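You operate a simulated robot arm through the tools that you are given. There is no shell and no other tool. Be economical: measure what you need, move in short steps, check, and stop when the job is done.

You run a simulated two-armed robot. Do the job below in one go: nothing can be reset, and whatever is moved stays where it is left.

TASK
Take the lid off the jar labelled "starter mash" on the side shelf and lay it down there.
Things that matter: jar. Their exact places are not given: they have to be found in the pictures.

The check looks at the end state, three seconds after you hand in, the way a careful person would. Anything else that was tipped, shoved, dropped, spilled or broken makes it a failure. Lids that push on must go on centred and level and be pressed home; caps that screw on are set level and turned clockwise until they are tight.

THE ROBOT
Two 7-joint arms with two-finger parallel grippers on one trunk, on a base that drives. Base frame: it is fixed to the floor where the robot stands at the start and does not move with it; the origin is under the middle of the robot, x ahead of it, y to its left, z up. Readings come in mm, degrees, newtons and seconds.
The left shoulder is at the start at [50, 161, 1098], the right one opposite. With the tool pointing down near the work surface each hand reaches from about 220 to 680 mm from the robot's upright axis, wherever it stands, measured 20 degrees to its own side. Payload 3.43 kg a hand.
The tool frame of a hand sits at the grasp point between the pads (the TCP): z along the fingers, y along the line on which they close. The tips reach 30 mm beyond it. Largest opening 94 mm; finger width 28, thickness 10; the body of the gripper, 50 by 96 mm, starts 55 mm behind the TCP.
Orientation is that of the tool frame in the base frame, as a unit quaternion [w, x, y, z]. With the fingers straight down and closing along the base's y, the tool's x points along the base's -x, its y along +y and its z along -z.

THE INTERFACE
- The arms move only by the tool servo_tool. It takes "left_series", "right_series" or both (then of equal length, played together; a hand with none holds still); each is a list of rows, each an object (a shift or turn left out is 0, a gripper value left out holds the last) with "xyz": the shift along the base's x, y, z in mm, a list of three; "delta_rot": the turn, a rotation vector about the base's x, y, z in degrees, a list of three; "hand": the opening, from 0 (shut) to 1 (fully open). In form: [{"xyz": [tx, ty, tz], "delta_rot": [ax, ay, az], "hand": hand}, ...]. A call has 1 to 8 rows; each row is the pose to reach, as a shift and turn from the pose commanded when the call began. Each row takes 0.2 s and may step no farther than 50 mm and 8.6 degrees from the row before; otherwise, or with a gripper value out of range, the whole call is refused. A pose out of reach is approached as far as the arm can. The call stops where the force on the tool passes 40 N (or 10 N more than at its start, if that is more) or the arm is blocked; 0.2 s more then pass. The fingers move at their own pace (about 45 mm/s each) and stop on an object; they squeeze with about 33 N. The grip force told is the motor's: it shows also when the fingers shut on nothing. Time passes only in rows, and 0.2 s behind the last, so rows that repeat a pose let the fingers close. The reply holds the time, the measured pose of the TCP, the force on the tool along the base axes, the opening and the grip force, in the units named above and with some noise, with the torque about the TCP (base axes, N m) and any sound that the robot's microphone picked up, and new pictures: "show" is both (left out), scene, wrist or none (wrist: the cameras of the hands that moved).
- Cameras (640 x 400 px; columns grow to the right, rows downward): "scene" is now at [125.9, -29.3, 1224]; the picture's right is [-0.35, -0.94, 0.00], its down [-0.49, 0.18, -0.85] and it looks along [0.80, -0.30, -0.53] (base axes); focal length 247 px, centre (320, 200). "left" rides on the left gripper at [76, -14, -102] in its tool frame; the picture's right is [0.18, 0.98, 0.00], its down [-0.75, 0.14, -0.64] and it looks along [-0.63, 0.12, 0.77] (tool axes); focal length 243 px, centre (320, 200). "right" rides on the right gripper at [76, 14, -103] in its tool frame; the picture's right is [-0.18, 0.98, 0.00], its down [-0.75, -0.14, -0.64] and it looks along [-0.63, -0.12, 0.77] (tool axes); focal length 243 px, centre (320, 200).
- slide_trunk(by): slides the trunk up (or, below 0, down) by that many mm; the arms and the scene camera ride with it, the base frame stays. It gives what a move gives, with no picture.
- drive_base(legs): drives the robot by 1 to 6 legs, each [ahead, left, turn to the left] in mm, mm and degrees, along the robot's own axes; the way and the turn of a leg run together, so that a leg with both is an arc; at most 1500 mm and 180 degrees a leg. The arms and the cameras ride along, it lands a little off, and it stops where it bumps. It gives what a move gives, and a new picture of the scene camera.
- aim_head(pan, tilt): turns the head with the scene camera to pan (to the left, within 80 degrees either way) and tilt (down, from -29 to 69), counted from straight ahead of the robot. It gives what a move gives, and a new picture of the scene camera.
- point_at(camera, pixels): for up to 12 pixels [column, row] of the newest picture of that camera ("zoom" is the newest enlarged one), the place [x, y, z] in the base frame of the surface seen there, good to about 3 mm. The clock stands still meanwhile.
- close_up(camera, box): a new picture of the part [left, top, right, bottom] of that camera's present view, enlarged. The clock stands still meanwhile.
- close_job(): hands the job in; it is judged then, once.

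Keep the steps short. Do not move on a guess: measure, check each grasp and each placing, and mend mistakes. In all there are 80 turns and 260 pictures (those below and enlarged ones count). Leave the grippers open and the arms clear of the work at the hand-in unless told otherwise, and finish with a single line.

The tools are called after ">>>" as name(argument=value, ...) on one line, values as JSON. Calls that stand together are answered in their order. servo_tool: Moves the arms, as the interface text tells. Its arguments: {"type":"object","properties":{"left_series":{"type":"array"},"right_series":{"type":"array"},"show":{"type":"string","enum":["both","scene","wrist","none"]}},"required":[]} The other tools are called the same way: slide_trunk (by) slides the trunk up or down; drive_base (legs) drives the base; aim_head (pan, tilt) turns the head that bears the scene camera; point_at (camera, pixels) gives the place of the surface under pixels of a picture; close_up (camera, box) takes an enlarged picture of a part of a camera's view; close_job () hands the job in.

At the start:

```text
clock: 0.0
left_ee_pos: [442.3, 82.9, 1076.3]
left_ee_rot: [0.0, -0.001, 1.0, 0.0]
left_ft_force: [0.5, 0.3, -0.1]
left_moment: [-0.02, -0.02, 0.02]
left_finger_gap: 94.1
left_grasp_force: 0.0
right_ee_pos: [328.5, -339.4, 1107.3]
right_ee_rot: [0.0, 0.001, 1.0, 0.0]
right_ft_force: [-0.6, 0.6, -0.3]
right_moment: [0.0, 0.01, -0.03]
right_finger_gap: 94.0
right_grasp_force: 0.1
trunk travel left (down, up): [-125.0, 142.0]
robot x, y, heading: [-0.1, 0.3, -0.1]
head pan, tilt: [-20.5, 31.9]
```

scene: 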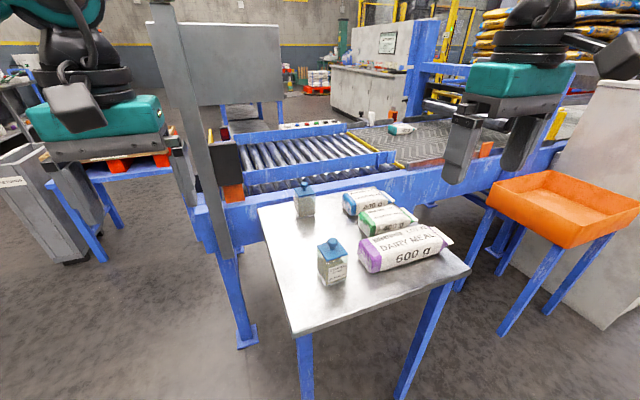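
right: 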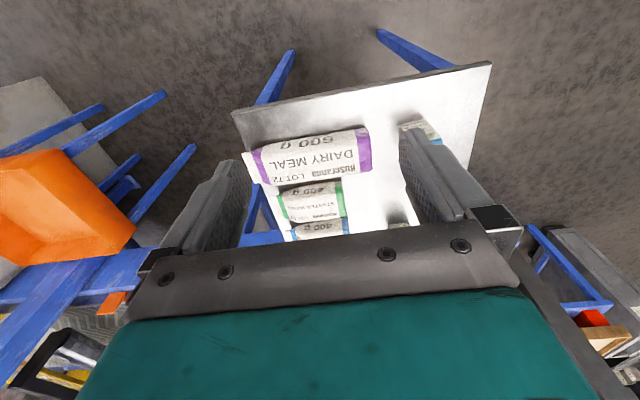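
left: 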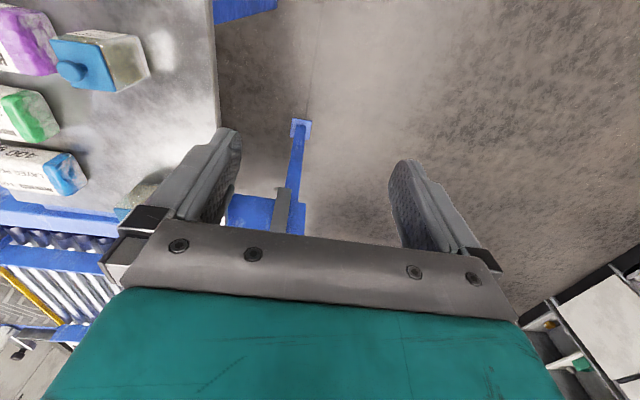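

I see two blue-lidded jars on the shelf table at about (333,262) and (304,199). I'll zoom in to read the labels and measure them.

>>> close_up(camera="scene", box=[300, 225, 364, 295])

>>> close_up(camera="scene", box=[274, 170, 338, 225])

>>> point_at(camera="scene", pixels=[[331, 241], [331, 250], [333, 270], [304, 182], [304, 190], [304, 208], [300, 320], [460, 270], [265, 215], [285, 250], [380, 285], [325, 225]])

```text
5.71 times, centred on (332, 260) of scene
```

zoom: 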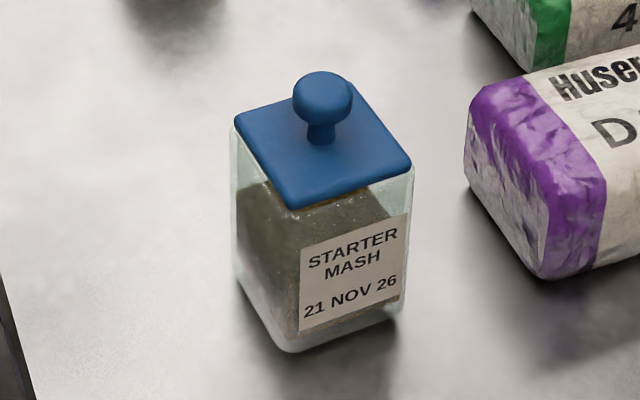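

```text
7.27 times, centred on (306, 198) of scene
```

zoom: 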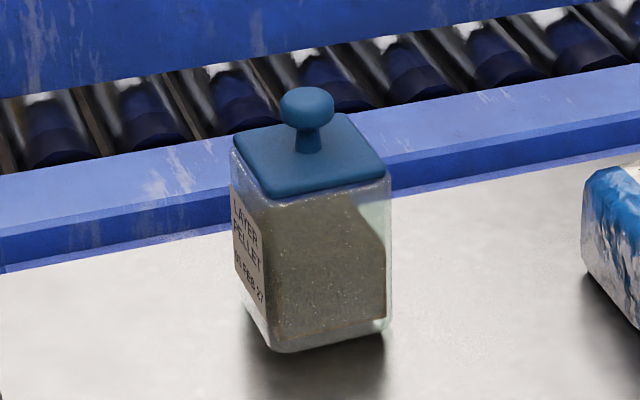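

```text
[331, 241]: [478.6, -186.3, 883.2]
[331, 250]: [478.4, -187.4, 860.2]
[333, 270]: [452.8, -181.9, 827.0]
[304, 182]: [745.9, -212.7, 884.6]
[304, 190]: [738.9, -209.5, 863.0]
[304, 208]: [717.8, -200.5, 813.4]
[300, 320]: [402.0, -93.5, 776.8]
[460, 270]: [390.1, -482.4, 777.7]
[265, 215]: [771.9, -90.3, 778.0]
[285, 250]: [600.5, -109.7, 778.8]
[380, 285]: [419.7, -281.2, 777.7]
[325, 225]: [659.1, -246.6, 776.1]
```

The near jar is "starter mash". Next I'll measure its knob, lid corners and free table space.

>>> close_up(camera="scene", box=[300, 225, 364, 265])

```text
10.00 times, centred on (332, 245) of scene
```

zoom: 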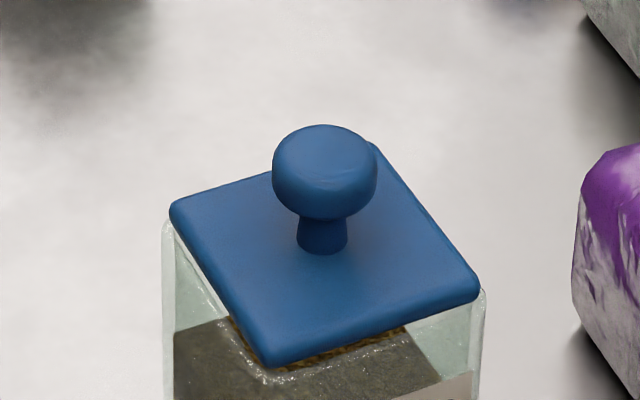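

>>> point_at(camera="zoom", pixels=[[325, 150], [280, 185], [370, 185], [325, 205], [322, 235], [178, 212], [470, 285], [272, 355], [370, 150], [325, 130], [200, 300], [600, 200]])

```text
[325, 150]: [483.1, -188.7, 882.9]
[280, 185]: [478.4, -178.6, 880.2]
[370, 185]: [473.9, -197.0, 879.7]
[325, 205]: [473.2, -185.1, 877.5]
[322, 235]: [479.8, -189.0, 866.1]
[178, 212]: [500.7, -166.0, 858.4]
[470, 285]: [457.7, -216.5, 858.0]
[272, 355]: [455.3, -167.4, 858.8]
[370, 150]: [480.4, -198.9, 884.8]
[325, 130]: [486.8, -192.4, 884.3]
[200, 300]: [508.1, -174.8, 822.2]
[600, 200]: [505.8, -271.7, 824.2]
```

Jar is axis-aligned: lid centre is about (479,-191), knob about (481,-190), with the head topping out at z≈885 and the lid plate at about 859. I'll move the right hand above it, to z≈960.

>>> servo_tool(right_series=[{"xyz": [25, 25, -20], "hand": 0.6}, {"xyz": [52, 50, -45]}, {"xyz": [78, 75, -70]}, {"xyz": [104, 100, -95]}, {"xyz": [129, 125, -120]}, {"xyz": [152, 149, -147]}, {"xyz": [152, 149, -147]}])

```text
clock: 1.6
left_ee_pos: [441.8, 82.1, 1075.6]
left_ee_rot: [0.0, 0.001, 1.0, 0.0]
left_ft_force: [0.2, 0.1, 0.5]
left_moment: [0.0, -0.01, -0.02]
left_finger_gap: 94.0
left_grasp_force: 0.1
right_ee_pos: [479.3, -189.2, 959.2]
right_ee_rot: [-0.001, 0.0, 1.0, 0.001]
right_ft_force: [-0.3, -0.1, 1.1]
right_moment: [-0.02, 0.0, 0.0]
right_finger_gap: 56.4
right_grasp_force: 0.1
trunk travel left (down, up): [-125.0, 142.0]
robot x, y, heading: [1.0, 0.7, 0.0]
head pan, tilt: [-20.5, 31.9]
```

scene: 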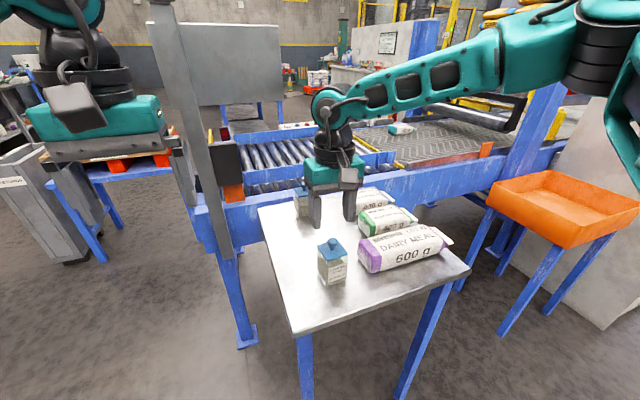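
right: 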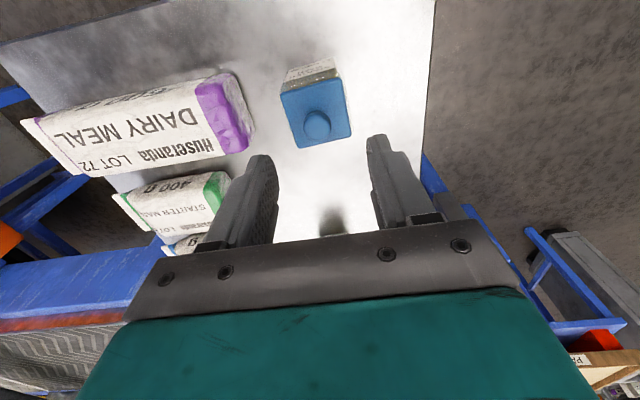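

The hand is above the jar. I'll check the knob from the wrist camera.

>>> close_up(camera="right", box=[268, 50, 364, 160])

>>> point_at(camera="right", pixels=[[316, 122], [306, 122], [327, 122], [316, 113], [316, 132], [285, 97], [341, 84], [348, 132], [300, 144], [338, 107], [290, 120], [320, 142]])

```text
3.64 times, centred on (316, 105) of right
```

zoom: 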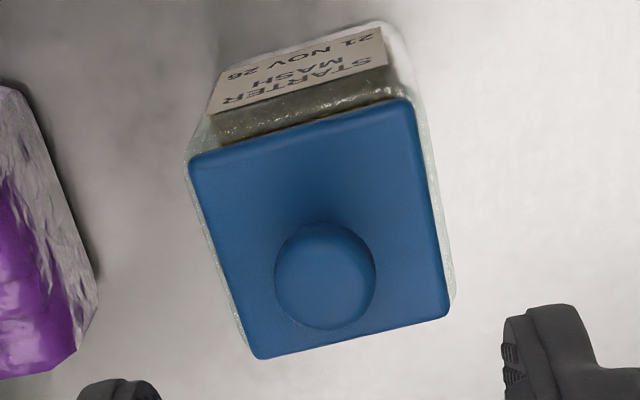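

```text
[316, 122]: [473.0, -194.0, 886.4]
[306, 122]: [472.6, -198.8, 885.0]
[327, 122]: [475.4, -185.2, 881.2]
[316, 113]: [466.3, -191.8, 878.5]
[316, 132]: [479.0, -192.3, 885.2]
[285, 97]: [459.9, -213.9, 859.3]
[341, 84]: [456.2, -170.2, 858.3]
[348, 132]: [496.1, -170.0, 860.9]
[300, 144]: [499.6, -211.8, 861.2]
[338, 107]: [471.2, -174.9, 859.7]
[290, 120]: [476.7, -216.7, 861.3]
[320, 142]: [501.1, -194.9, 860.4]
```

Lid corners average to (478,-191.5), so I'll shift by (-2,-2) and go down to TCP z≈895, leaving the tips just over the plate.

>>> servo_tool(right_series=[{"xyz": [-2, -2, -20]}, {"xyz": [-2, -2, -40]}, {"xyz": [-2, -2, -55]}, {"xyz": [-2, -2, -64]}, {"xyz": [-2, -2, -64]}])

>>> close_up(camera="scene", box=[292, 210, 372, 290])

```text
clock: 2.8
left_ee_pos: [442.4, 82.9, 1075.5]
left_ee_rot: [0.0, -0.001, 1.0, 0.0]
left_ft_force: [0.6, -0.2, -0.2]
left_moment: [0.02, -0.04, 0.0]
left_finger_gap: 94.3
left_grasp_force: 0.1
right_ee_pos: [478.4, -191.5, 894.4]
right_ee_rot: [0.0, 0.001, 1.0, -0.001]
right_ft_force: [-0.2, -0.4, -0.3]
right_moment: [-0.01, 0.02, -0.02]
right_finger_gap: 56.4
right_grasp_force: 0.0
trunk travel left (down, up): [-125.0, 142.0]
robot x, y, heading: [-1.0, 1.7, 0.1]
head pan, tilt: [-20.5, 31.9]
```

scene: 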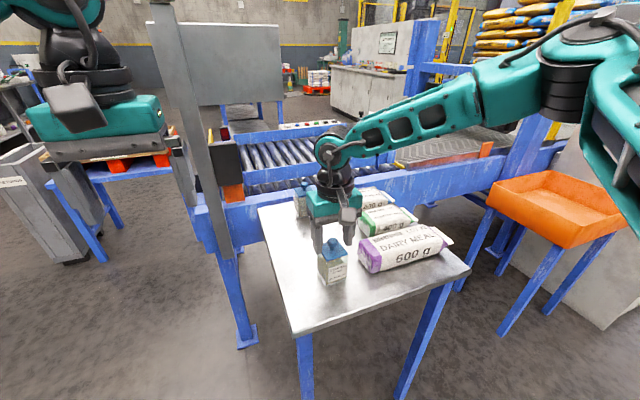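
right: 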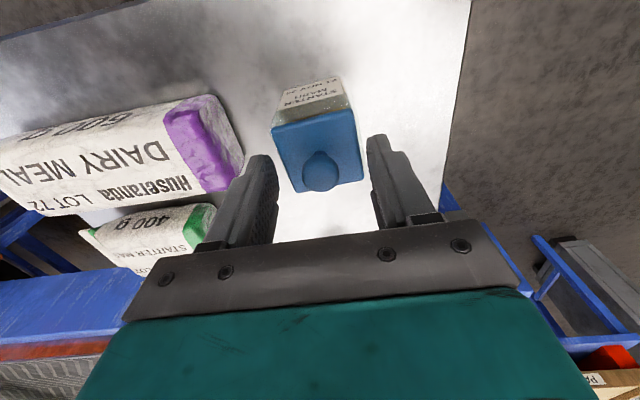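

```text
5.00 times, centred on (332, 250) of scene
```

zoom: 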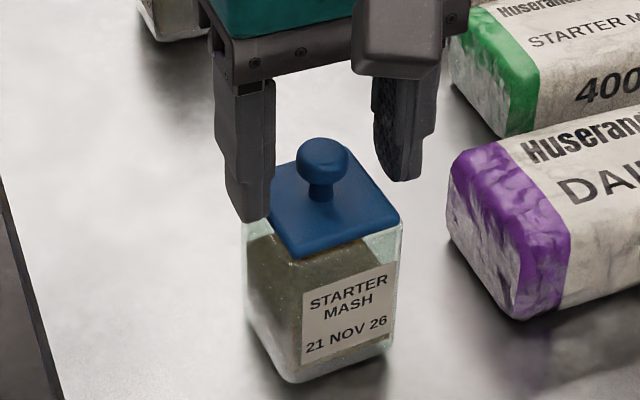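

Fingers straddle the knob. Now I'll close on it.

>>> servo_tool(right_series=[{"hand": 0.3}, {"hand": 0.0}, {"hand": 0.0}, {"hand": 0.0}, {"hand": 0.0}])

>>> close_up(camera="scene", box=[292, 210, 372, 290])

```text
clock: 4.0
left_ee_pos: [443.3, 82.8, 1076.6]
left_ee_rot: [0.0, 0.0, 1.0, 0.0]
left_ft_force: [-0.6, 0.0, 0.1]
left_moment: [0.06, 0.02, -0.01]
left_finger_gap: 93.9
left_grasp_force: 0.0
right_ee_pos: [478.7, -193.0, 894.7]
right_ee_rot: [0.0, 0.0, 1.0, 0.0]
right_ft_force: [0.0, 0.5, -0.8]
right_moment: [0.0, 0.04, -0.02]
right_finger_gap: 18.1
right_grasp_force: 32.7
trunk travel left (down, up): [-125.0, 142.0]
robot x, y, heading: [3.8, -1.9, 0.1]
head pan, tilt: [-20.5, 31.9]
```

scene: 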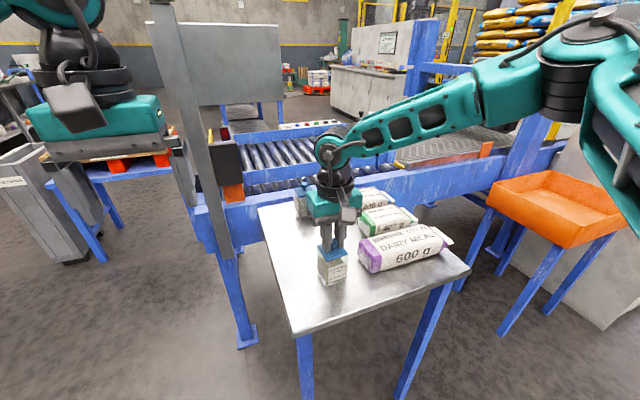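
right: 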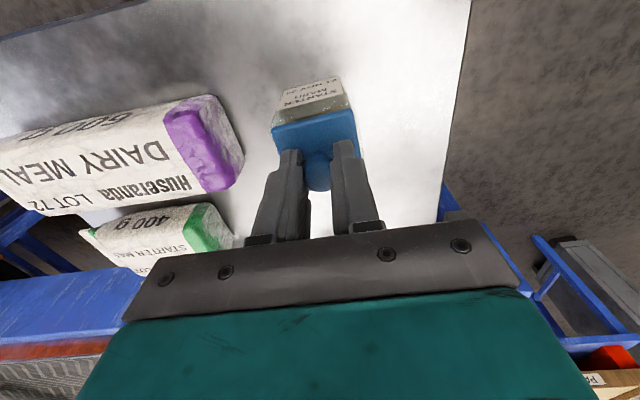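

```text
5.00 times, centred on (332, 250) of scene
```

zoom: 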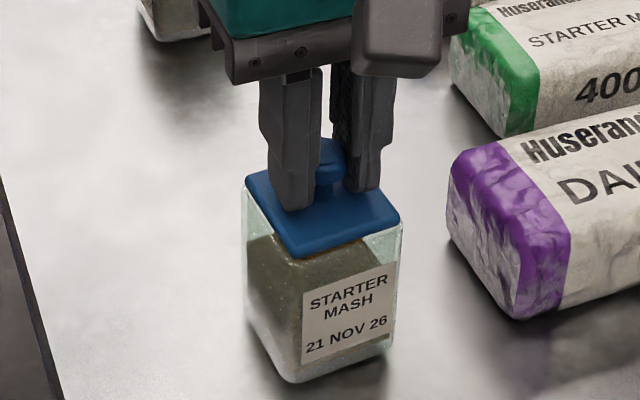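

Gripped (gap 18.1 mm). I'll lift 8 mm gently and watch force and whether the jar follows.

>>> servo_tool(right_series=[{"xyz": [0, 0, 2]}, {"xyz": [0, 0, 4]}, {"xyz": [0, 0, 6]}, {"xyz": [0, 0, 8]}], show="none")

>>> close_up(camera="scene", box=[292, 210, 372, 290])

```text
clock: 5.0
left_ee_pos: [442.1, 82.2, 1076.0]
left_ee_rot: [0.0, -0.002, 1.0, 0.0]
left_ft_force: [-0.5, 0.0, 0.4]
left_moment: [-0.04, 0.01, 0.01]
left_finger_gap: 94.0
left_grasp_force: 0.2
right_ee_pos: [478.9, -192.2, 903.9]
right_ee_rot: [0.0, 0.0, 1.0, 0.0]
right_ft_force: [0.0, -0.6, 0.1]
right_moment: [-0.02, 0.0, 0.0]
right_finger_gap: 18.6
right_grasp_force: 32.9
trunk travel left (down, up): [-125.0, 142.0]
robot x, y, heading: [0.1, 2.2, 0.1]
head pan, tilt: [-20.5, 31.9]
heard: snap
```

```text
5.00 times, centred on (332, 250) of scene
```

zoom: 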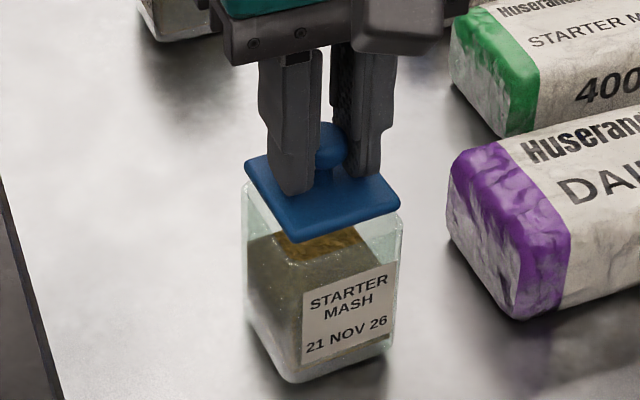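

The lid snapped free and the jar stayed put. I'll raise it 50 mm more and check its underside.

>>> servo_tool(right_series=[{"xyz": [0, 0, 15]}, {"xyz": [0, 0, 30]}, {"xyz": [0, 0, 50]}, {"xyz": [0, 0, 50]}], show="wrist")

>>> close_up(camera="scene", box=[292, 190, 372, 290])

>>> point_at(camera="scene", pixels=[[294, 245], [300, 235], [290, 230]])

```text
clock: 6.0
left_ee_pos: [442.6, 81.9, 1076.1]
left_ee_rot: [0.0, -0.001, 1.0, 0.0]
left_ft_force: [0.3, -1.0, -0.3]
left_moment: [-0.01, 0.04, 0.0]
left_finger_gap: 93.8
left_grasp_force: 0.1
right_ee_pos: [478.1, -192.2, 952.8]
right_ee_rot: [-0.001, 0.001, 1.0, 0.0]
right_ft_force: [-0.4, -0.2, -0.1]
right_moment: [-0.01, -0.01, -0.02]
right_finger_gap: 18.0
right_grasp_force: 32.7
trunk travel left (down, up): [-125.0, 142.0]
robot x, y, heading: [-0.4, -0.8, 0.0]
head pan, tilt: [-20.5, 31.9]
```

right: 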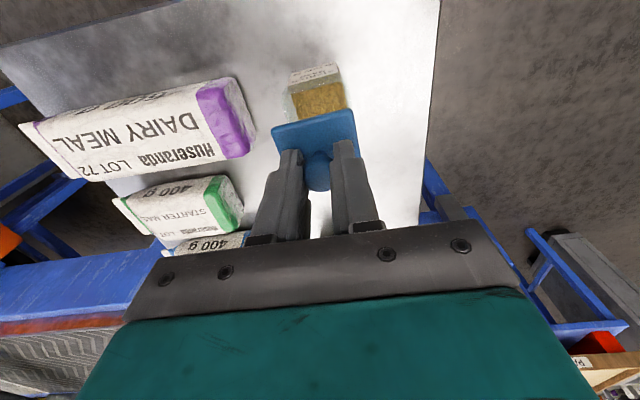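

```text
4.00 times, centred on (332, 240) of scene
```

zoom: 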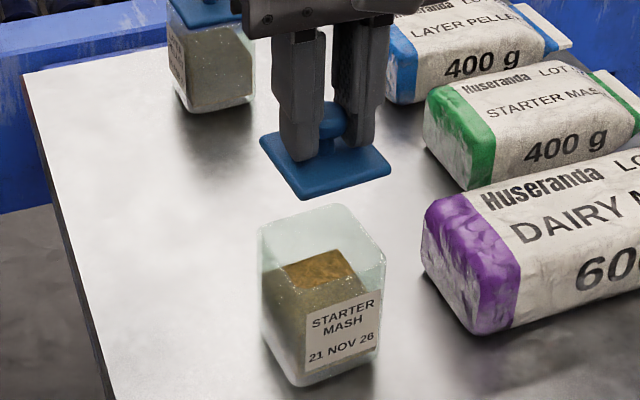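

```text
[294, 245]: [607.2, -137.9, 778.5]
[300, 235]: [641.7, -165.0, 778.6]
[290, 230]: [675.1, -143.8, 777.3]
```

Now carry it to clear shelf space at about (600,-165), staying high, then lower to z≈850.

>>> servo_tool(right_series=[{"xyz": [30, 7, 0]}, {"xyz": [65, 14, 0]}, {"xyz": [100, 21, 0]}, {"xyz": [122, 27, 0]}, {"xyz": [122, 27, -35]}, {"xyz": [122, 27, -70]}, {"xyz": [122, 27, -100]}, {"xyz": [122, 27, -100]}])

>>> close_up(camera="scene", box=[272, 190, 352, 290])

```text
clock: 7.8
left_ee_pos: [443.0, 81.8, 1076.0]
left_ee_rot: [-0.001, -0.001, 1.0, 0.0]
left_ft_force: [-0.2, 0.6, 0.4]
left_moment: [-0.02, -0.02, 0.01]
left_finger_gap: 94.1
left_grasp_force: 0.0
right_ee_pos: [521.1, -220.8, 897.4]
right_ee_rot: [-0.001, 0.0, 1.0, 0.0]
right_ft_force: [-0.1, 0.6, -0.1]
right_moment: [-0.01, -0.02, 0.01]
right_finger_gap: 17.9
right_grasp_force: 32.9
right hand out of reach, approached as far as the arm can: row 2, 3, 4, 5, 6, 7, 8
trunk travel left (down, up): [-125.0, 142.0]
robot x, y, heading: [0.5, -2.2, 0.0]
head pan, tilt: [-20.5, 31.9]
```

scene: 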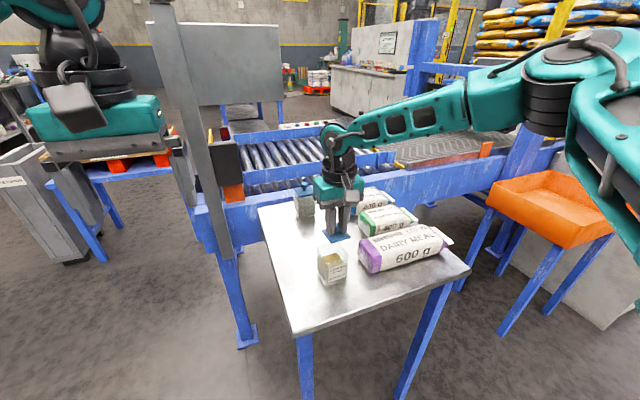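
right: 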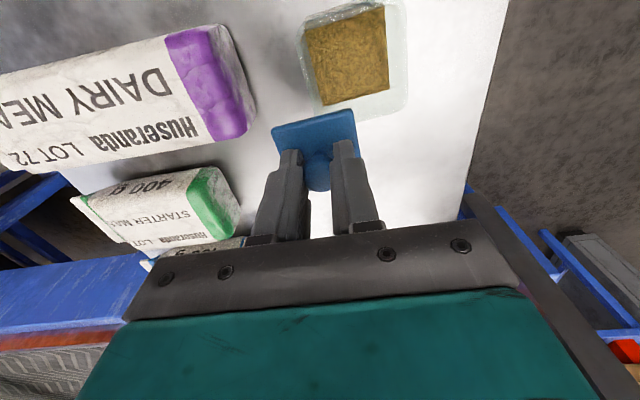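

```text
4.00 times, centred on (312, 240) of scene
```

zoom: 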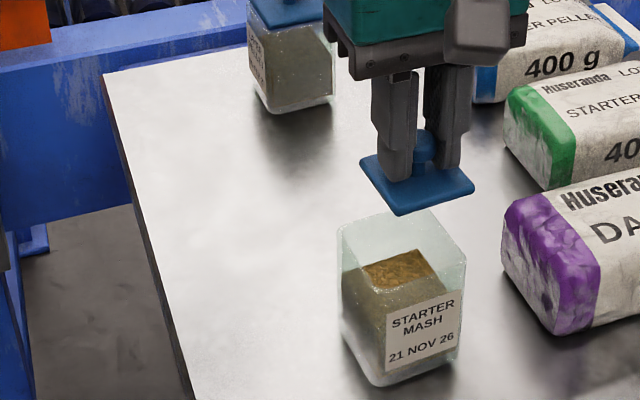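

The arm cannot reach that far, so it stopped short at (521,-221,897). I'll raise it straight up and check where the command takes it, and measure the table's near-left corner for a spot within reach.

>>> servo_tool(right_series=[{"xyz": [0, 0, 15]}, {"xyz": [0, 0, 30]}], show="none")

>>> point_at(camera="scene", pixels=[[292, 325], [294, 332], [288, 310], [283, 290], [330, 322], [310, 327], [360, 312], [310, 300], [320, 290], [280, 270], [350, 306], [276, 270]])

```text
clock: 8.4
left_ee_pos: [441.4, 82.5, 1076.1]
left_ee_rot: [0.001, -0.002, 1.0, 0.0]
left_ft_force: [-0.3, -0.6, 0.2]
left_moment: [0.02, 0.0, 0.01]
left_finger_gap: 94.2
left_grasp_force: 0.0
right_ee_pos: [522.3, -220.5, 930.3]
right_ee_rot: [0.0, 0.002, 1.0, 0.0]
right_ft_force: [0.9, 0.3, 0.4]
right_moment: [-0.02, 0.0, -0.01]
right_finger_gap: 18.0
right_grasp_force: 33.1
trunk travel left (down, up): [-125.0, 142.0]
robot x, y, heading: [1.7, 1.6, -0.4]
head pan, tilt: [-20.5, 31.9]
```

```text
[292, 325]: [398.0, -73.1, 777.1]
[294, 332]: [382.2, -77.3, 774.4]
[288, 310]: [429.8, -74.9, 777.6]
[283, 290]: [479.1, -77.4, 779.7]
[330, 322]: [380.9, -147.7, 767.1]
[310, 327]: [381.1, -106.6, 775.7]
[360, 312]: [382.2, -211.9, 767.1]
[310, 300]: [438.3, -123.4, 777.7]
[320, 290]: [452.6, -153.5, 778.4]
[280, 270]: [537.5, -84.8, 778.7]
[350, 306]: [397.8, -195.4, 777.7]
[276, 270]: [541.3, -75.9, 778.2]
```

Commands restart from the reached pose. The table's near edge is at x≈382 and left edge at y≈-72. I'll use the free spot at (430,-116) beside the jar: raise, carry over high, and keep z≈955 for a check.

>>> servo_tool(right_series=[{"xyz": [0, 0, 25]}, {"xyz": [-15, 15, 25]}, {"xyz": [-40, 42, 25]}, {"xyz": [-65, 70, 25]}, {"xyz": [-92, 104, 25]}, {"xyz": [-92, 104, 25]}], show="scene")

```text
clock: 9.8
left_ee_pos: [441.8, 83.1, 1077.5]
left_ee_rot: [0.0, -0.001, 1.0, 0.0]
left_ft_force: [-0.5, 0.6, 0.3]
left_moment: [-0.01, 0.02, 0.01]
left_finger_gap: 93.9
left_grasp_force: 0.0
right_ee_pos: [426.7, -117.3, 955.9]
right_ee_rot: [0.0, 0.0, 1.0, 0.001]
right_ft_force: [0.3, 0.0, 0.7]
right_moment: [0.01, -0.01, 0.0]
right_finger_gap: 18.3
right_grasp_force: 33.0
trunk travel left (down, up): [-125.0, 142.0]
robot x, y, heading: [0.3, 0.6, 0.0]
head pan, tilt: [-20.5, 31.9]
```

scene: 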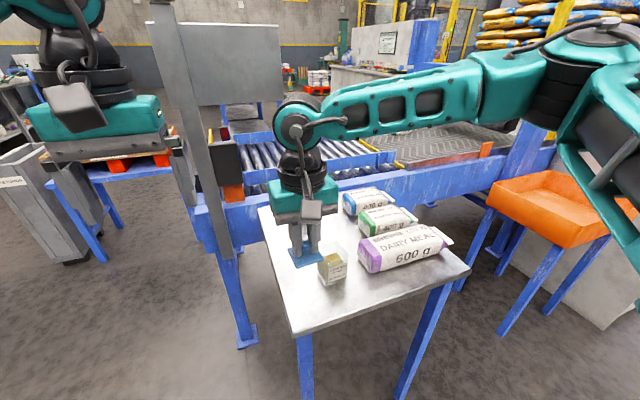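

Reached (427,-117,956). I'll lower to z≈838, just above expected contact at 818–830.

>>> servo_tool(right_series=[{"xyz": [2, 0, -30]}, {"xyz": [2, 0, -60]}, {"xyz": [2, 0, -85]}, {"xyz": [2, 0, -105]}, {"xyz": [2, 0, -118]}, {"xyz": [2, 0, -118]}])

>>> close_up(camera="scene", box=[262, 240, 362, 340])

```text
clock: 11.2
left_ee_pos: [442.9, 83.2, 1076.3]
left_ee_rot: [0.0, 0.0, 1.0, 0.0]
left_ft_force: [-0.9, -0.5, 0.2]
left_moment: [-0.03, 0.0, 0.03]
left_finger_gap: 93.6
left_grasp_force: 0.1
right_ee_pos: [413.5, -150.8, 858.0]
right_ee_rot: [0.0, 0.0, 1.0, 0.0]
right_ft_force: [0.3, -1.1, -0.7]
right_moment: [-0.01, 0.01, -0.02]
right_finger_gap: 18.0
right_grasp_force: 33.1
right hand out of reach, approached as far as the arm can: row 1, 2, 3, 4, 5, 6
trunk travel left (down, up): [-125.0, 142.0]
robot x, y, heading: [-5.2, 0.7, -0.1]
head pan, tilt: [-20.5, 31.9]
```

scene: 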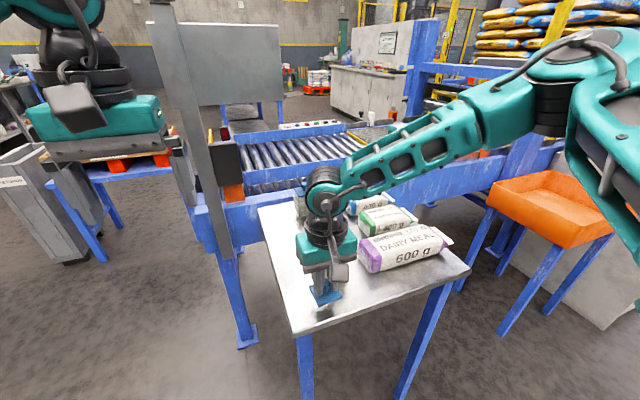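
right: 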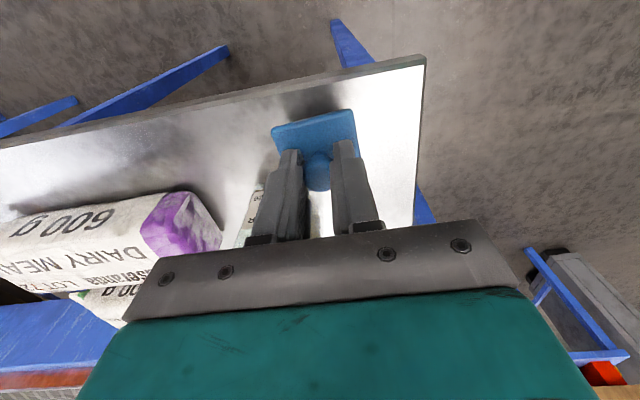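

```text
4.00 times, centred on (312, 290) of scene
```

zoom: 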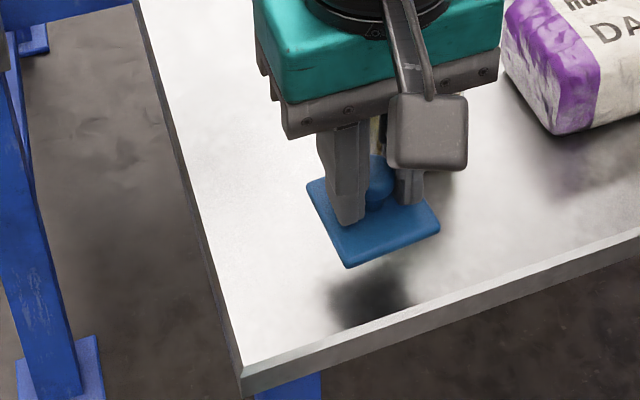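

The arm's reach shrinks low down, so it slid in to (413,-151). Lowering the trunk gives reach: I'll raise the hand 95 mm first, then slide the trunk down 90.

>>> servo_tool(right_series=[{"xyz": [0, 0, 30]}, {"xyz": [0, 0, 60]}, {"xyz": [0, 0, 95]}, {"xyz": [0, 0, 95]}], show="scene")

>>> close_up(camera="scene", box=[272, 220, 372, 300])

```text
clock: 12.2
left_ee_pos: [443.3, 81.4, 1076.1]
left_ee_rot: [0.0, -0.001, 1.0, 0.0]
left_ft_force: [0.2, 0.1, -0.1]
left_moment: [-0.02, 0.0, 0.01]
left_finger_gap: 94.1
left_grasp_force: 0.0
right_ee_pos: [413.1, -149.5, 953.2]
right_ee_rot: [0.001, 0.001, 1.0, 0.0]
right_ft_force: [0.4, 0.8, -1.0]
right_moment: [-0.01, -0.04, -0.02]
right_finger_gap: 18.4
right_grasp_force: 33.1
trunk travel left (down, up): [-125.0, 142.0]
robot x, y, heading: [-1.5, 1.4, 0.0]
head pan, tilt: [-20.5, 31.9]
```

scene: 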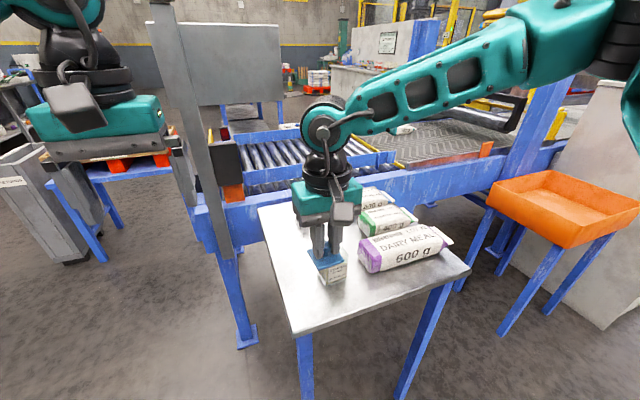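

```text
5.00 times, centred on (322, 260) of scene
```

zoom: 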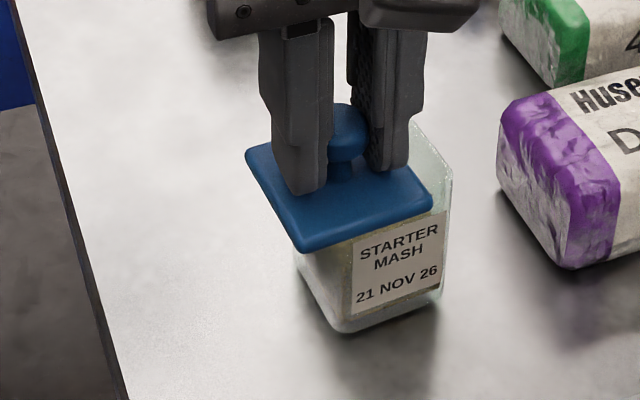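

The jar is still in place. I'll shift to (428,-117) at this height, then slide the trunk down 80.

>>> servo_tool(right_series=[{"xyz": [8, 17, 0]}, {"xyz": [15, 33, 0]}, {"xyz": [15, 33, 0]}], show="none")

>>> slide_trunk(by=-80)

>>> close_up(camera="scene", box=[240, 150, 400, 270])

```text
clock: 13.0
left_ee_pos: [442.8, 81.2, 1076.0]
left_ee_rot: [0.001, -0.001, 1.0, 0.0]
left_ft_force: [-0.2, 0.5, -0.6]
left_moment: [0.01, 0.02, -0.02]
left_finger_gap: 94.0
left_grasp_force: 0.1
right_ee_pos: [428.4, -118.2, 954.1]
right_ee_rot: [0.001, 0.001, 1.0, 0.001]
right_ft_force: [0.2, 0.1, 0.2]
right_moment: [0.01, 0.04, 0.02]
right_finger_gap: 18.1
right_grasp_force: 32.9
trunk travel left (down, up): [-125.0, 142.0]
robot x, y, heading: [-1.6, -0.2, -0.0]
head pan, tilt: [-20.5, 31.9]
```

```text
clock: 14.2
left_ee_pos: [440.5, 82.7, 996.6]
left_ee_rot: [0.0, 0.0, 1.0, 0.0]
left_ft_force: [0.0, 0.1, -0.7]
left_moment: [-0.03, -0.01, -0.02]
left_finger_gap: 94.1
left_grasp_force: 0.0
right_ee_pos: [429.3, -118.8, 873.8]
right_ee_rot: [0.0, -0.001, 1.0, 0.002]
right_ft_force: [0.0, -0.2, -0.3]
right_moment: [0.01, -0.02, 0.03]
right_finger_gap: 18.0
right_grasp_force: 33.5
trunk travel left (down, up): [-45.0, 222.0]
robot x, y, heading: [-1.2, 0.8, -0.0]
head pan, tilt: [-20.5, 31.9]
```

```text
3.33 times, centred on (320, 210) of scene
```

zoom: 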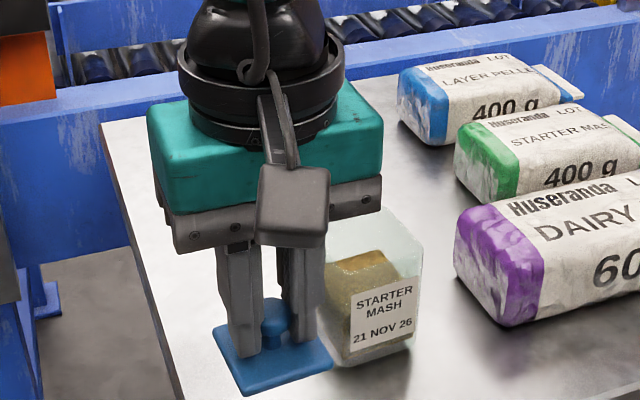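

Good. Now lower 36 mm to z≈838.

>>> servo_tool(right_series=[{"xyz": [0, 2, -10]}, {"xyz": [0, 2, -20]}, {"xyz": [0, 2, -30]}, {"xyz": [0, 2, -36]}, {"xyz": [0, 2, -36]}])

>>> close_up(camera="scene", box=[260, 190, 360, 300])

```text
clock: 15.4
left_ee_pos: [443.0, 82.6, 996.3]
left_ee_rot: [0.0, 0.0, 1.0, 0.0]
left_ft_force: [0.6, 0.0, -0.1]
left_moment: [-0.02, -0.02, -0.02]
left_finger_gap: 94.1
left_grasp_force: 0.0
right_ee_pos: [424.2, -125.9, 841.7]
right_ee_rot: [0.001, 0.0, 1.0, 0.002]
right_ft_force: [-0.1, -0.1, -0.7]
right_moment: [-0.01, 0.01, 0.0]
right_finger_gap: 18.0
right_grasp_force: 32.3
right hand out of reach, approached as far as the arm can: row 1, 2, 3, 4, 5
trunk travel left (down, up): [-45.0, 222.0]
robot x, y, heading: [-2.3, 0.4, -0.1]
head pan, tilt: [-20.5, 31.9]
```

scene: 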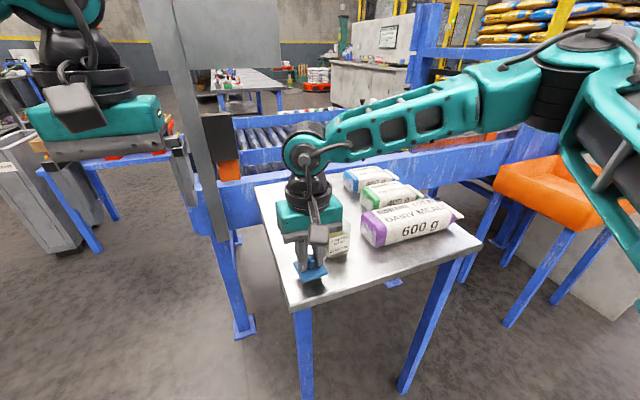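
right: 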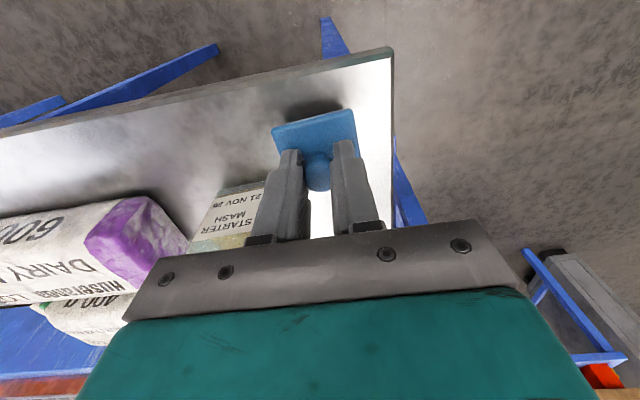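

```text
3.64 times, centred on (310, 245) of scene
```

zoom: 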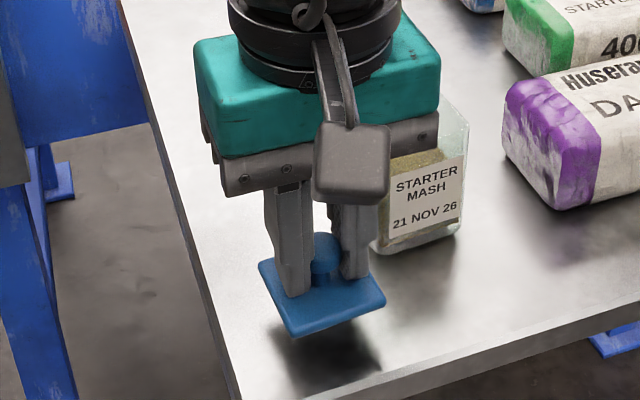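

Reach is still limiting. I'll raise 40 mm, then slide the trunk another 42 mm down.

>>> servo_tool(right_series=[{"xyz": [0, 0, 20]}, {"xyz": [2, 6, 42]}, {"xyz": [2, 6, 42]}], show="none")

>>> slide_trunk(by=-42)

>>> servo_tool(right_series=[{"xyz": [0, 0, -4]}, {"xyz": [0, 0, -8]}, {"xyz": [0, 0, -8]}], show="none")

>>> close_up(camera="scene", box=[260, 190, 360, 300])

```text
clock: 16.2
left_ee_pos: [443.0, 81.5, 997.3]
left_ee_rot: [0.0, -0.001, 1.0, 0.0]
left_ft_force: [-1.0, -0.1, -0.5]
left_moment: [0.01, -0.02, -0.02]
left_finger_gap: 93.9
left_grasp_force: 0.1
right_ee_pos: [425.5, -119.8, 885.8]
right_ee_rot: [0.001, 0.001, 1.0, 0.001]
right_ft_force: [0.8, 0.3, -0.4]
right_moment: [0.0, -0.02, 0.02]
right_finger_gap: 17.8
right_grasp_force: 33.2
trunk travel left (down, up): [-45.0, 222.0]
robot x, y, heading: [-1.0, -0.2, 0.1]
head pan, tilt: [-20.5, 31.9]
```

```text
clock: 17.0
left_ee_pos: [442.7, 82.5, 953.7]
left_ee_rot: [0.0, -0.001, 1.0, 0.0]
left_ft_force: [0.7, -0.1, 0.3]
left_moment: [0.02, -0.01, 0.02]
left_finger_gap: 93.9
left_grasp_force: 0.0
right_ee_pos: [424.4, -118.6, 841.7]
right_ee_rot: [0.001, 0.0, 1.0, 0.001]
right_ft_force: [0.1, -0.4, 0.3]
right_moment: [0.0, -0.01, -0.03]
right_finger_gap: 18.3
right_grasp_force: 32.8
trunk travel left (down, up): [-3.0, 264.0]
robot x, y, heading: [0.9, 1.4, -0.1]
head pan, tilt: [-20.5, 31.9]
```

```text
clock: 17.8
left_ee_pos: [442.4, 82.1, 954.0]
left_ee_rot: [0.0, -0.001, 1.0, 0.0]
left_ft_force: [0.0, -0.4, -0.4]
left_moment: [0.02, 0.0, -0.02]
left_finger_gap: 93.9
left_grasp_force: 0.1
right_ee_pos: [424.9, -118.6, 832.9]
right_ee_rot: [0.001, -0.001, 1.0, 0.001]
right_ft_force: [0.4, 1.0, -0.1]
right_moment: [0.02, 0.01, -0.03]
right_finger_gap: 18.3
right_grasp_force: 32.7
trunk travel left (down, up): [-3.0, 264.0]
robot x, y, heading: [-1.7, -0.5, -0.1]
head pan, tilt: [-20.5, 31.9]
```

```text
3.64 times, centred on (310, 245) of scene
```

zoom: 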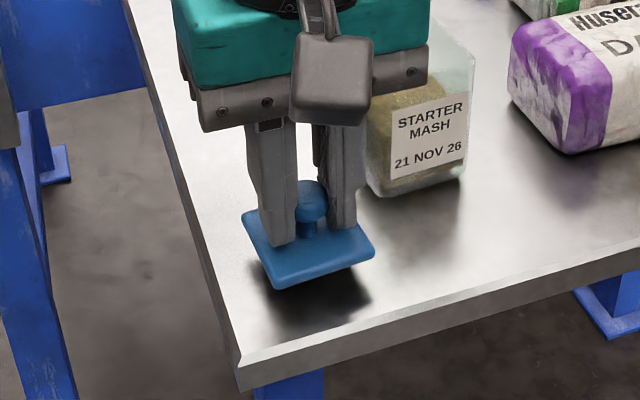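

Level, about 10 mm above the shelf. Lowering slowly, 2 mm per row, watching force.

>>> servo_tool(right_series=[{"xyz": [0, 0, -2]}, {"xyz": [0, 0, -4]}, {"xyz": [0, 0, -6]}, {"xyz": [0, 0, -8]}, {"xyz": [0, 0, -8]}], show="none")

>>> close_up(camera="scene", box=[270, 220, 340, 290])

```text
clock: 19.0
left_ee_pos: [444.6, 83.4, 954.2]
left_ee_rot: [0.001, -0.001, 1.0, 0.001]
left_ft_force: [-1.0, 0.1, -0.5]
left_moment: [0.01, 0.02, -0.02]
left_finger_gap: 93.9
left_grasp_force: 0.1
right_ee_pos: [425.3, -119.9, 826.4]
right_ee_rot: [0.002, 0.0, 1.0, 0.001]
right_ft_force: [0.4, -0.1, 0.2]
right_moment: [-0.01, -0.02, 0.01]
right_finger_gap: 18.1
right_grasp_force: 32.8
trunk travel left (down, up): [-3.0, 264.0]
robot x, y, heading: [1.4, 0.0, 0.1]
head pan, tilt: [-20.5, 31.9]
```

```text
5.71 times, centred on (305, 255) of scene
```

zoom: 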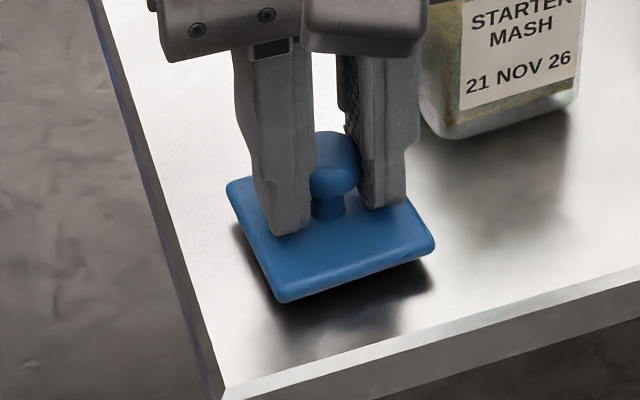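

No contact force yet. Continuing down.

>>> servo_tool(right_series=[{"xyz": [0, 0, -1]}, {"xyz": [0, 0, -2]}, {"xyz": [0, 0, -3]}, {"xyz": [0, 0, -4]}, {"xyz": [0, 0, -4]}], show="none")

>>> close_up(camera="scene", box=[270, 220, 340, 290])

```text
clock: 20.2
left_ee_pos: [442.8, 81.5, 953.4]
left_ee_rot: [0.0, -0.001, 1.0, 0.001]
left_ft_force: [-1.2, 0.1, -0.2]
left_moment: [0.02, 0.0, 0.04]
left_finger_gap: 94.0
left_grasp_force: 0.0
right_ee_pos: [425.2, -119.5, 821.8]
right_ee_rot: [0.001, 0.0, 1.0, 0.002]
right_ft_force: [-0.4, -0.2, 0.3]
right_moment: [-0.01, -0.01, 0.01]
right_finger_gap: 17.9
right_grasp_force: 32.6
trunk travel left (down, up): [-3.0, 264.0]
robot x, y, heading: [-0.5, 1.1, 0.1]
head pan, tilt: [-20.5, 31.9]
```

```text
5.71 times, centred on (305, 255) of scene
```

zoom: 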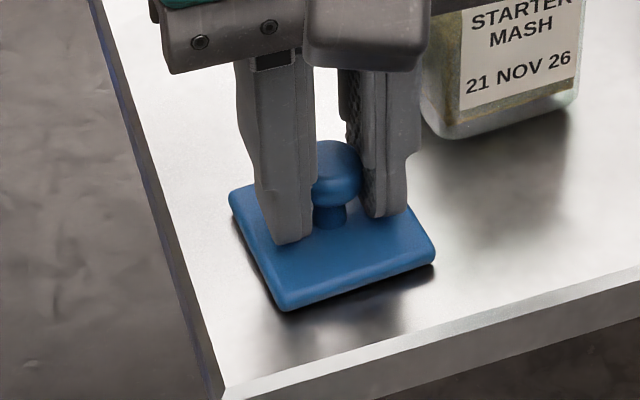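

Nearly there, still no force. Another few mm.

>>> servo_tool(right_series=[{"xyz": [0, 0, -1]}, {"xyz": [0, 0, -2]}, {"xyz": [0, 0, -2.5]}, {"xyz": [0, 0, -2.5]}], show="none")

>>> close_up(camera="scene", box=[270, 220, 340, 290])

```text
clock: 21.2
left_ee_pos: [442.1, 83.1, 954.8]
left_ee_rot: [0.0, 0.0, 1.0, 0.0]
left_ft_force: [0.0, -0.7, -0.1]
left_moment: [-0.01, -0.01, 0.01]
left_finger_gap: 94.0
left_grasp_force: 0.1
right_ee_pos: [426.4, -120.3, 819.9]
right_ee_rot: [0.002, 0.0, 1.0, 0.003]
right_ft_force: [2.0, -1.2, 8.6]
right_moment: [-0.03, -0.01, -0.01]
right_finger_gap: 18.1
right_grasp_force: 32.7
trunk travel left (down, up): [-3.0, 264.0]
robot x, y, heading: [-0.6, -3.3, -0.0]
head pan, tilt: [-20.5, 31.9]
```

```text
5.71 times, centred on (305, 255) of scene
```

zoom: 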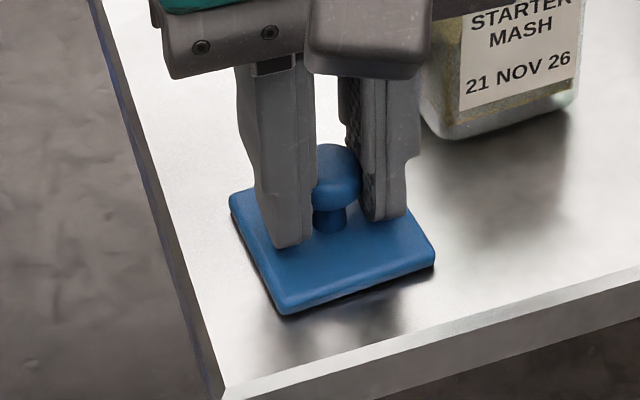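

Contact (8.6 N up), lid flat on the shelf. Open the fingers moderately (0.45) so they stay clear of the jar, then lift straight up.

>>> servo_tool(right_series=[{"hand": 0.3}, {"hand": 0.45}, {"hand": 0.45}, {"hand": 0.45}], show="none")

>>> servo_tool(right_series=[{"xyz": [0, 0, 8]}, {"xyz": [0, 0, 30]}, {"xyz": [0, 0, 65]}, {"xyz": [0, 0, 100]}, {"xyz": [0, 0, 140]}, {"xyz": [0, 0, 140]}], show="both")

```text
clock: 22.2
left_ee_pos: [442.0, 82.5, 954.5]
left_ee_rot: [0.0, -0.001, 1.0, 0.0]
left_ft_force: [0.4, 0.9, 0.3]
left_moment: [0.01, 0.0, 0.0]
left_finger_gap: 94.0
left_grasp_force: 0.0
right_ee_pos: [425.1, -119.0, 821.0]
right_ee_rot: [0.0, 0.0, 1.0, 0.001]
right_ft_force: [0.0, -0.3, -0.3]
right_moment: [0.01, -0.02, -0.01]
right_finger_gap: 42.2
right_grasp_force: 0.1
trunk travel left (down, up): [-3.0, 264.0]
robot x, y, heading: [-1.2, 1.7, 0.2]
head pan, tilt: [-20.5, 31.9]
```

```text
clock: 23.6
left_ee_pos: [443.3, 82.0, 954.4]
left_ee_rot: [0.0, 0.0, 1.0, 0.0]
left_ft_force: [0.1, 0.2, 0.7]
left_moment: [-0.02, 0.01, -0.04]
left_finger_gap: 94.0
left_grasp_force: 0.1
right_ee_pos: [423.9, -118.8, 947.9]
right_ee_rot: [0.001, 0.001, 1.0, 0.0]
right_ft_force: [0.1, -0.3, -1.2]
right_moment: [0.01, -0.02, -0.01]
right_finger_gap: 42.3
right_grasp_force: 0.0
right hand out of reach, approached as far as the arm can: row 5, 6
trunk travel left (down, up): [-3.0, 264.0]
robot x, y, heading: [1.1, -2.4, 0.1]
head pan, tilt: [-20.5, 31.9]
```

scene: 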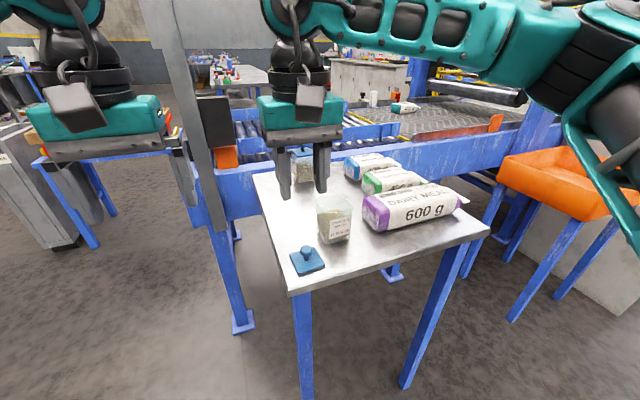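
right: 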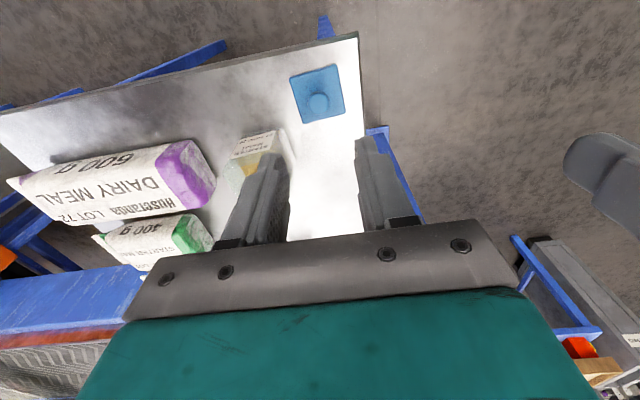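

The lid lies flat on the shelf and the jar stands undisturbed. I'll raise the trunk, then open the hand fully and draw the right arm back to its own side.

>>> slide_trunk(by=122)

>>> servo_tool(right_series=[{"xyz": [-15, -30, 10], "hand": 1.0}, {"xyz": [-30, -70, 20]}, {"xyz": [-45, -110, 30]}, {"xyz": [-60, -150, 30]}, {"xyz": [-80, -190, 30]}, {"xyz": [-95, -220, 30]}], show="scene")

>>> close_up(camera="scene", box=[240, 160, 480, 340])

```text
clock: 25.1
left_ee_pos: [441.8, 82.6, 1074.5]
left_ee_rot: [-0.001, 0.0, 1.0, 0.0]
left_ft_force: [0.9, -0.3, 0.4]
left_moment: [0.02, 0.01, -0.01]
left_finger_gap: 94.0
left_grasp_force: 0.0
right_ee_pos: [423.7, -118.4, 1070.2]
right_ee_rot: [0.0, 0.001, 1.0, 0.002]
right_ft_force: [-0.2, 0.0, 0.9]
right_moment: [0.05, 0.03, -0.02]
right_finger_gap: 42.3
right_grasp_force: 0.1
trunk travel left (down, up): [-125.0, 142.0]
robot x, y, heading: [-2.2, -1.9, -0.0]
head pan, tilt: [-20.5, 31.9]
```

```text
clock: 26.5
left_ee_pos: [442.9, 82.3, 1075.3]
left_ee_rot: [0.0, -0.001, 1.0, -0.001]
left_ft_force: [-0.3, -0.2, 0.1]
left_moment: [-0.01, -0.01, -0.04]
left_finger_gap: 94.0
left_grasp_force: 0.1
right_ee_pos: [328.7, -339.3, 1100.3]
right_ee_rot: [0.001, 0.001, 1.0, 0.002]
right_ft_force: [-0.6, 0.6, -0.6]
right_moment: [0.0, -0.02, -0.01]
right_finger_gap: 94.1
right_grasp_force: 0.1
trunk travel left (down, up): [-125.0, 142.0]
robot x, y, heading: [3.0, -5.5, -0.0]
head pan, tilt: [-20.5, 31.9]
```

scene: 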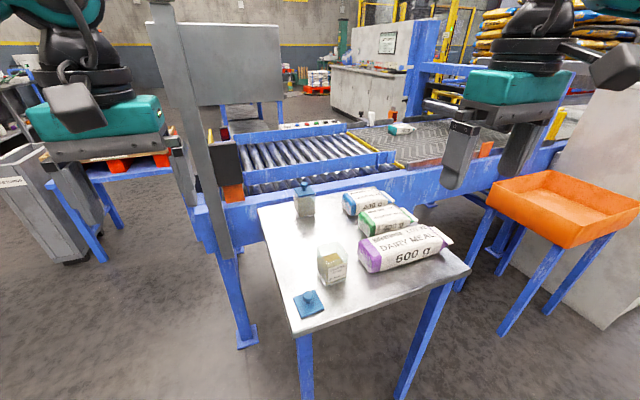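

```text
2.22 times, centred on (360, 250) of scene
```

zoom: 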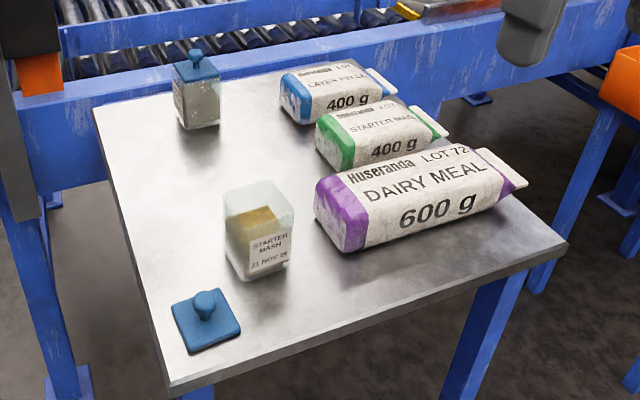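

Everything is in order: the lid lies on the shelf, the jar is open and upright, nothing else has moved, and the hands are open and clear. Handing in.

>>> close_job()

```text
The job is handed in.
```

The "starter mash" jar is open and upright, its lid lies flat beside it on the side shelf, and nothing else was disturbed.
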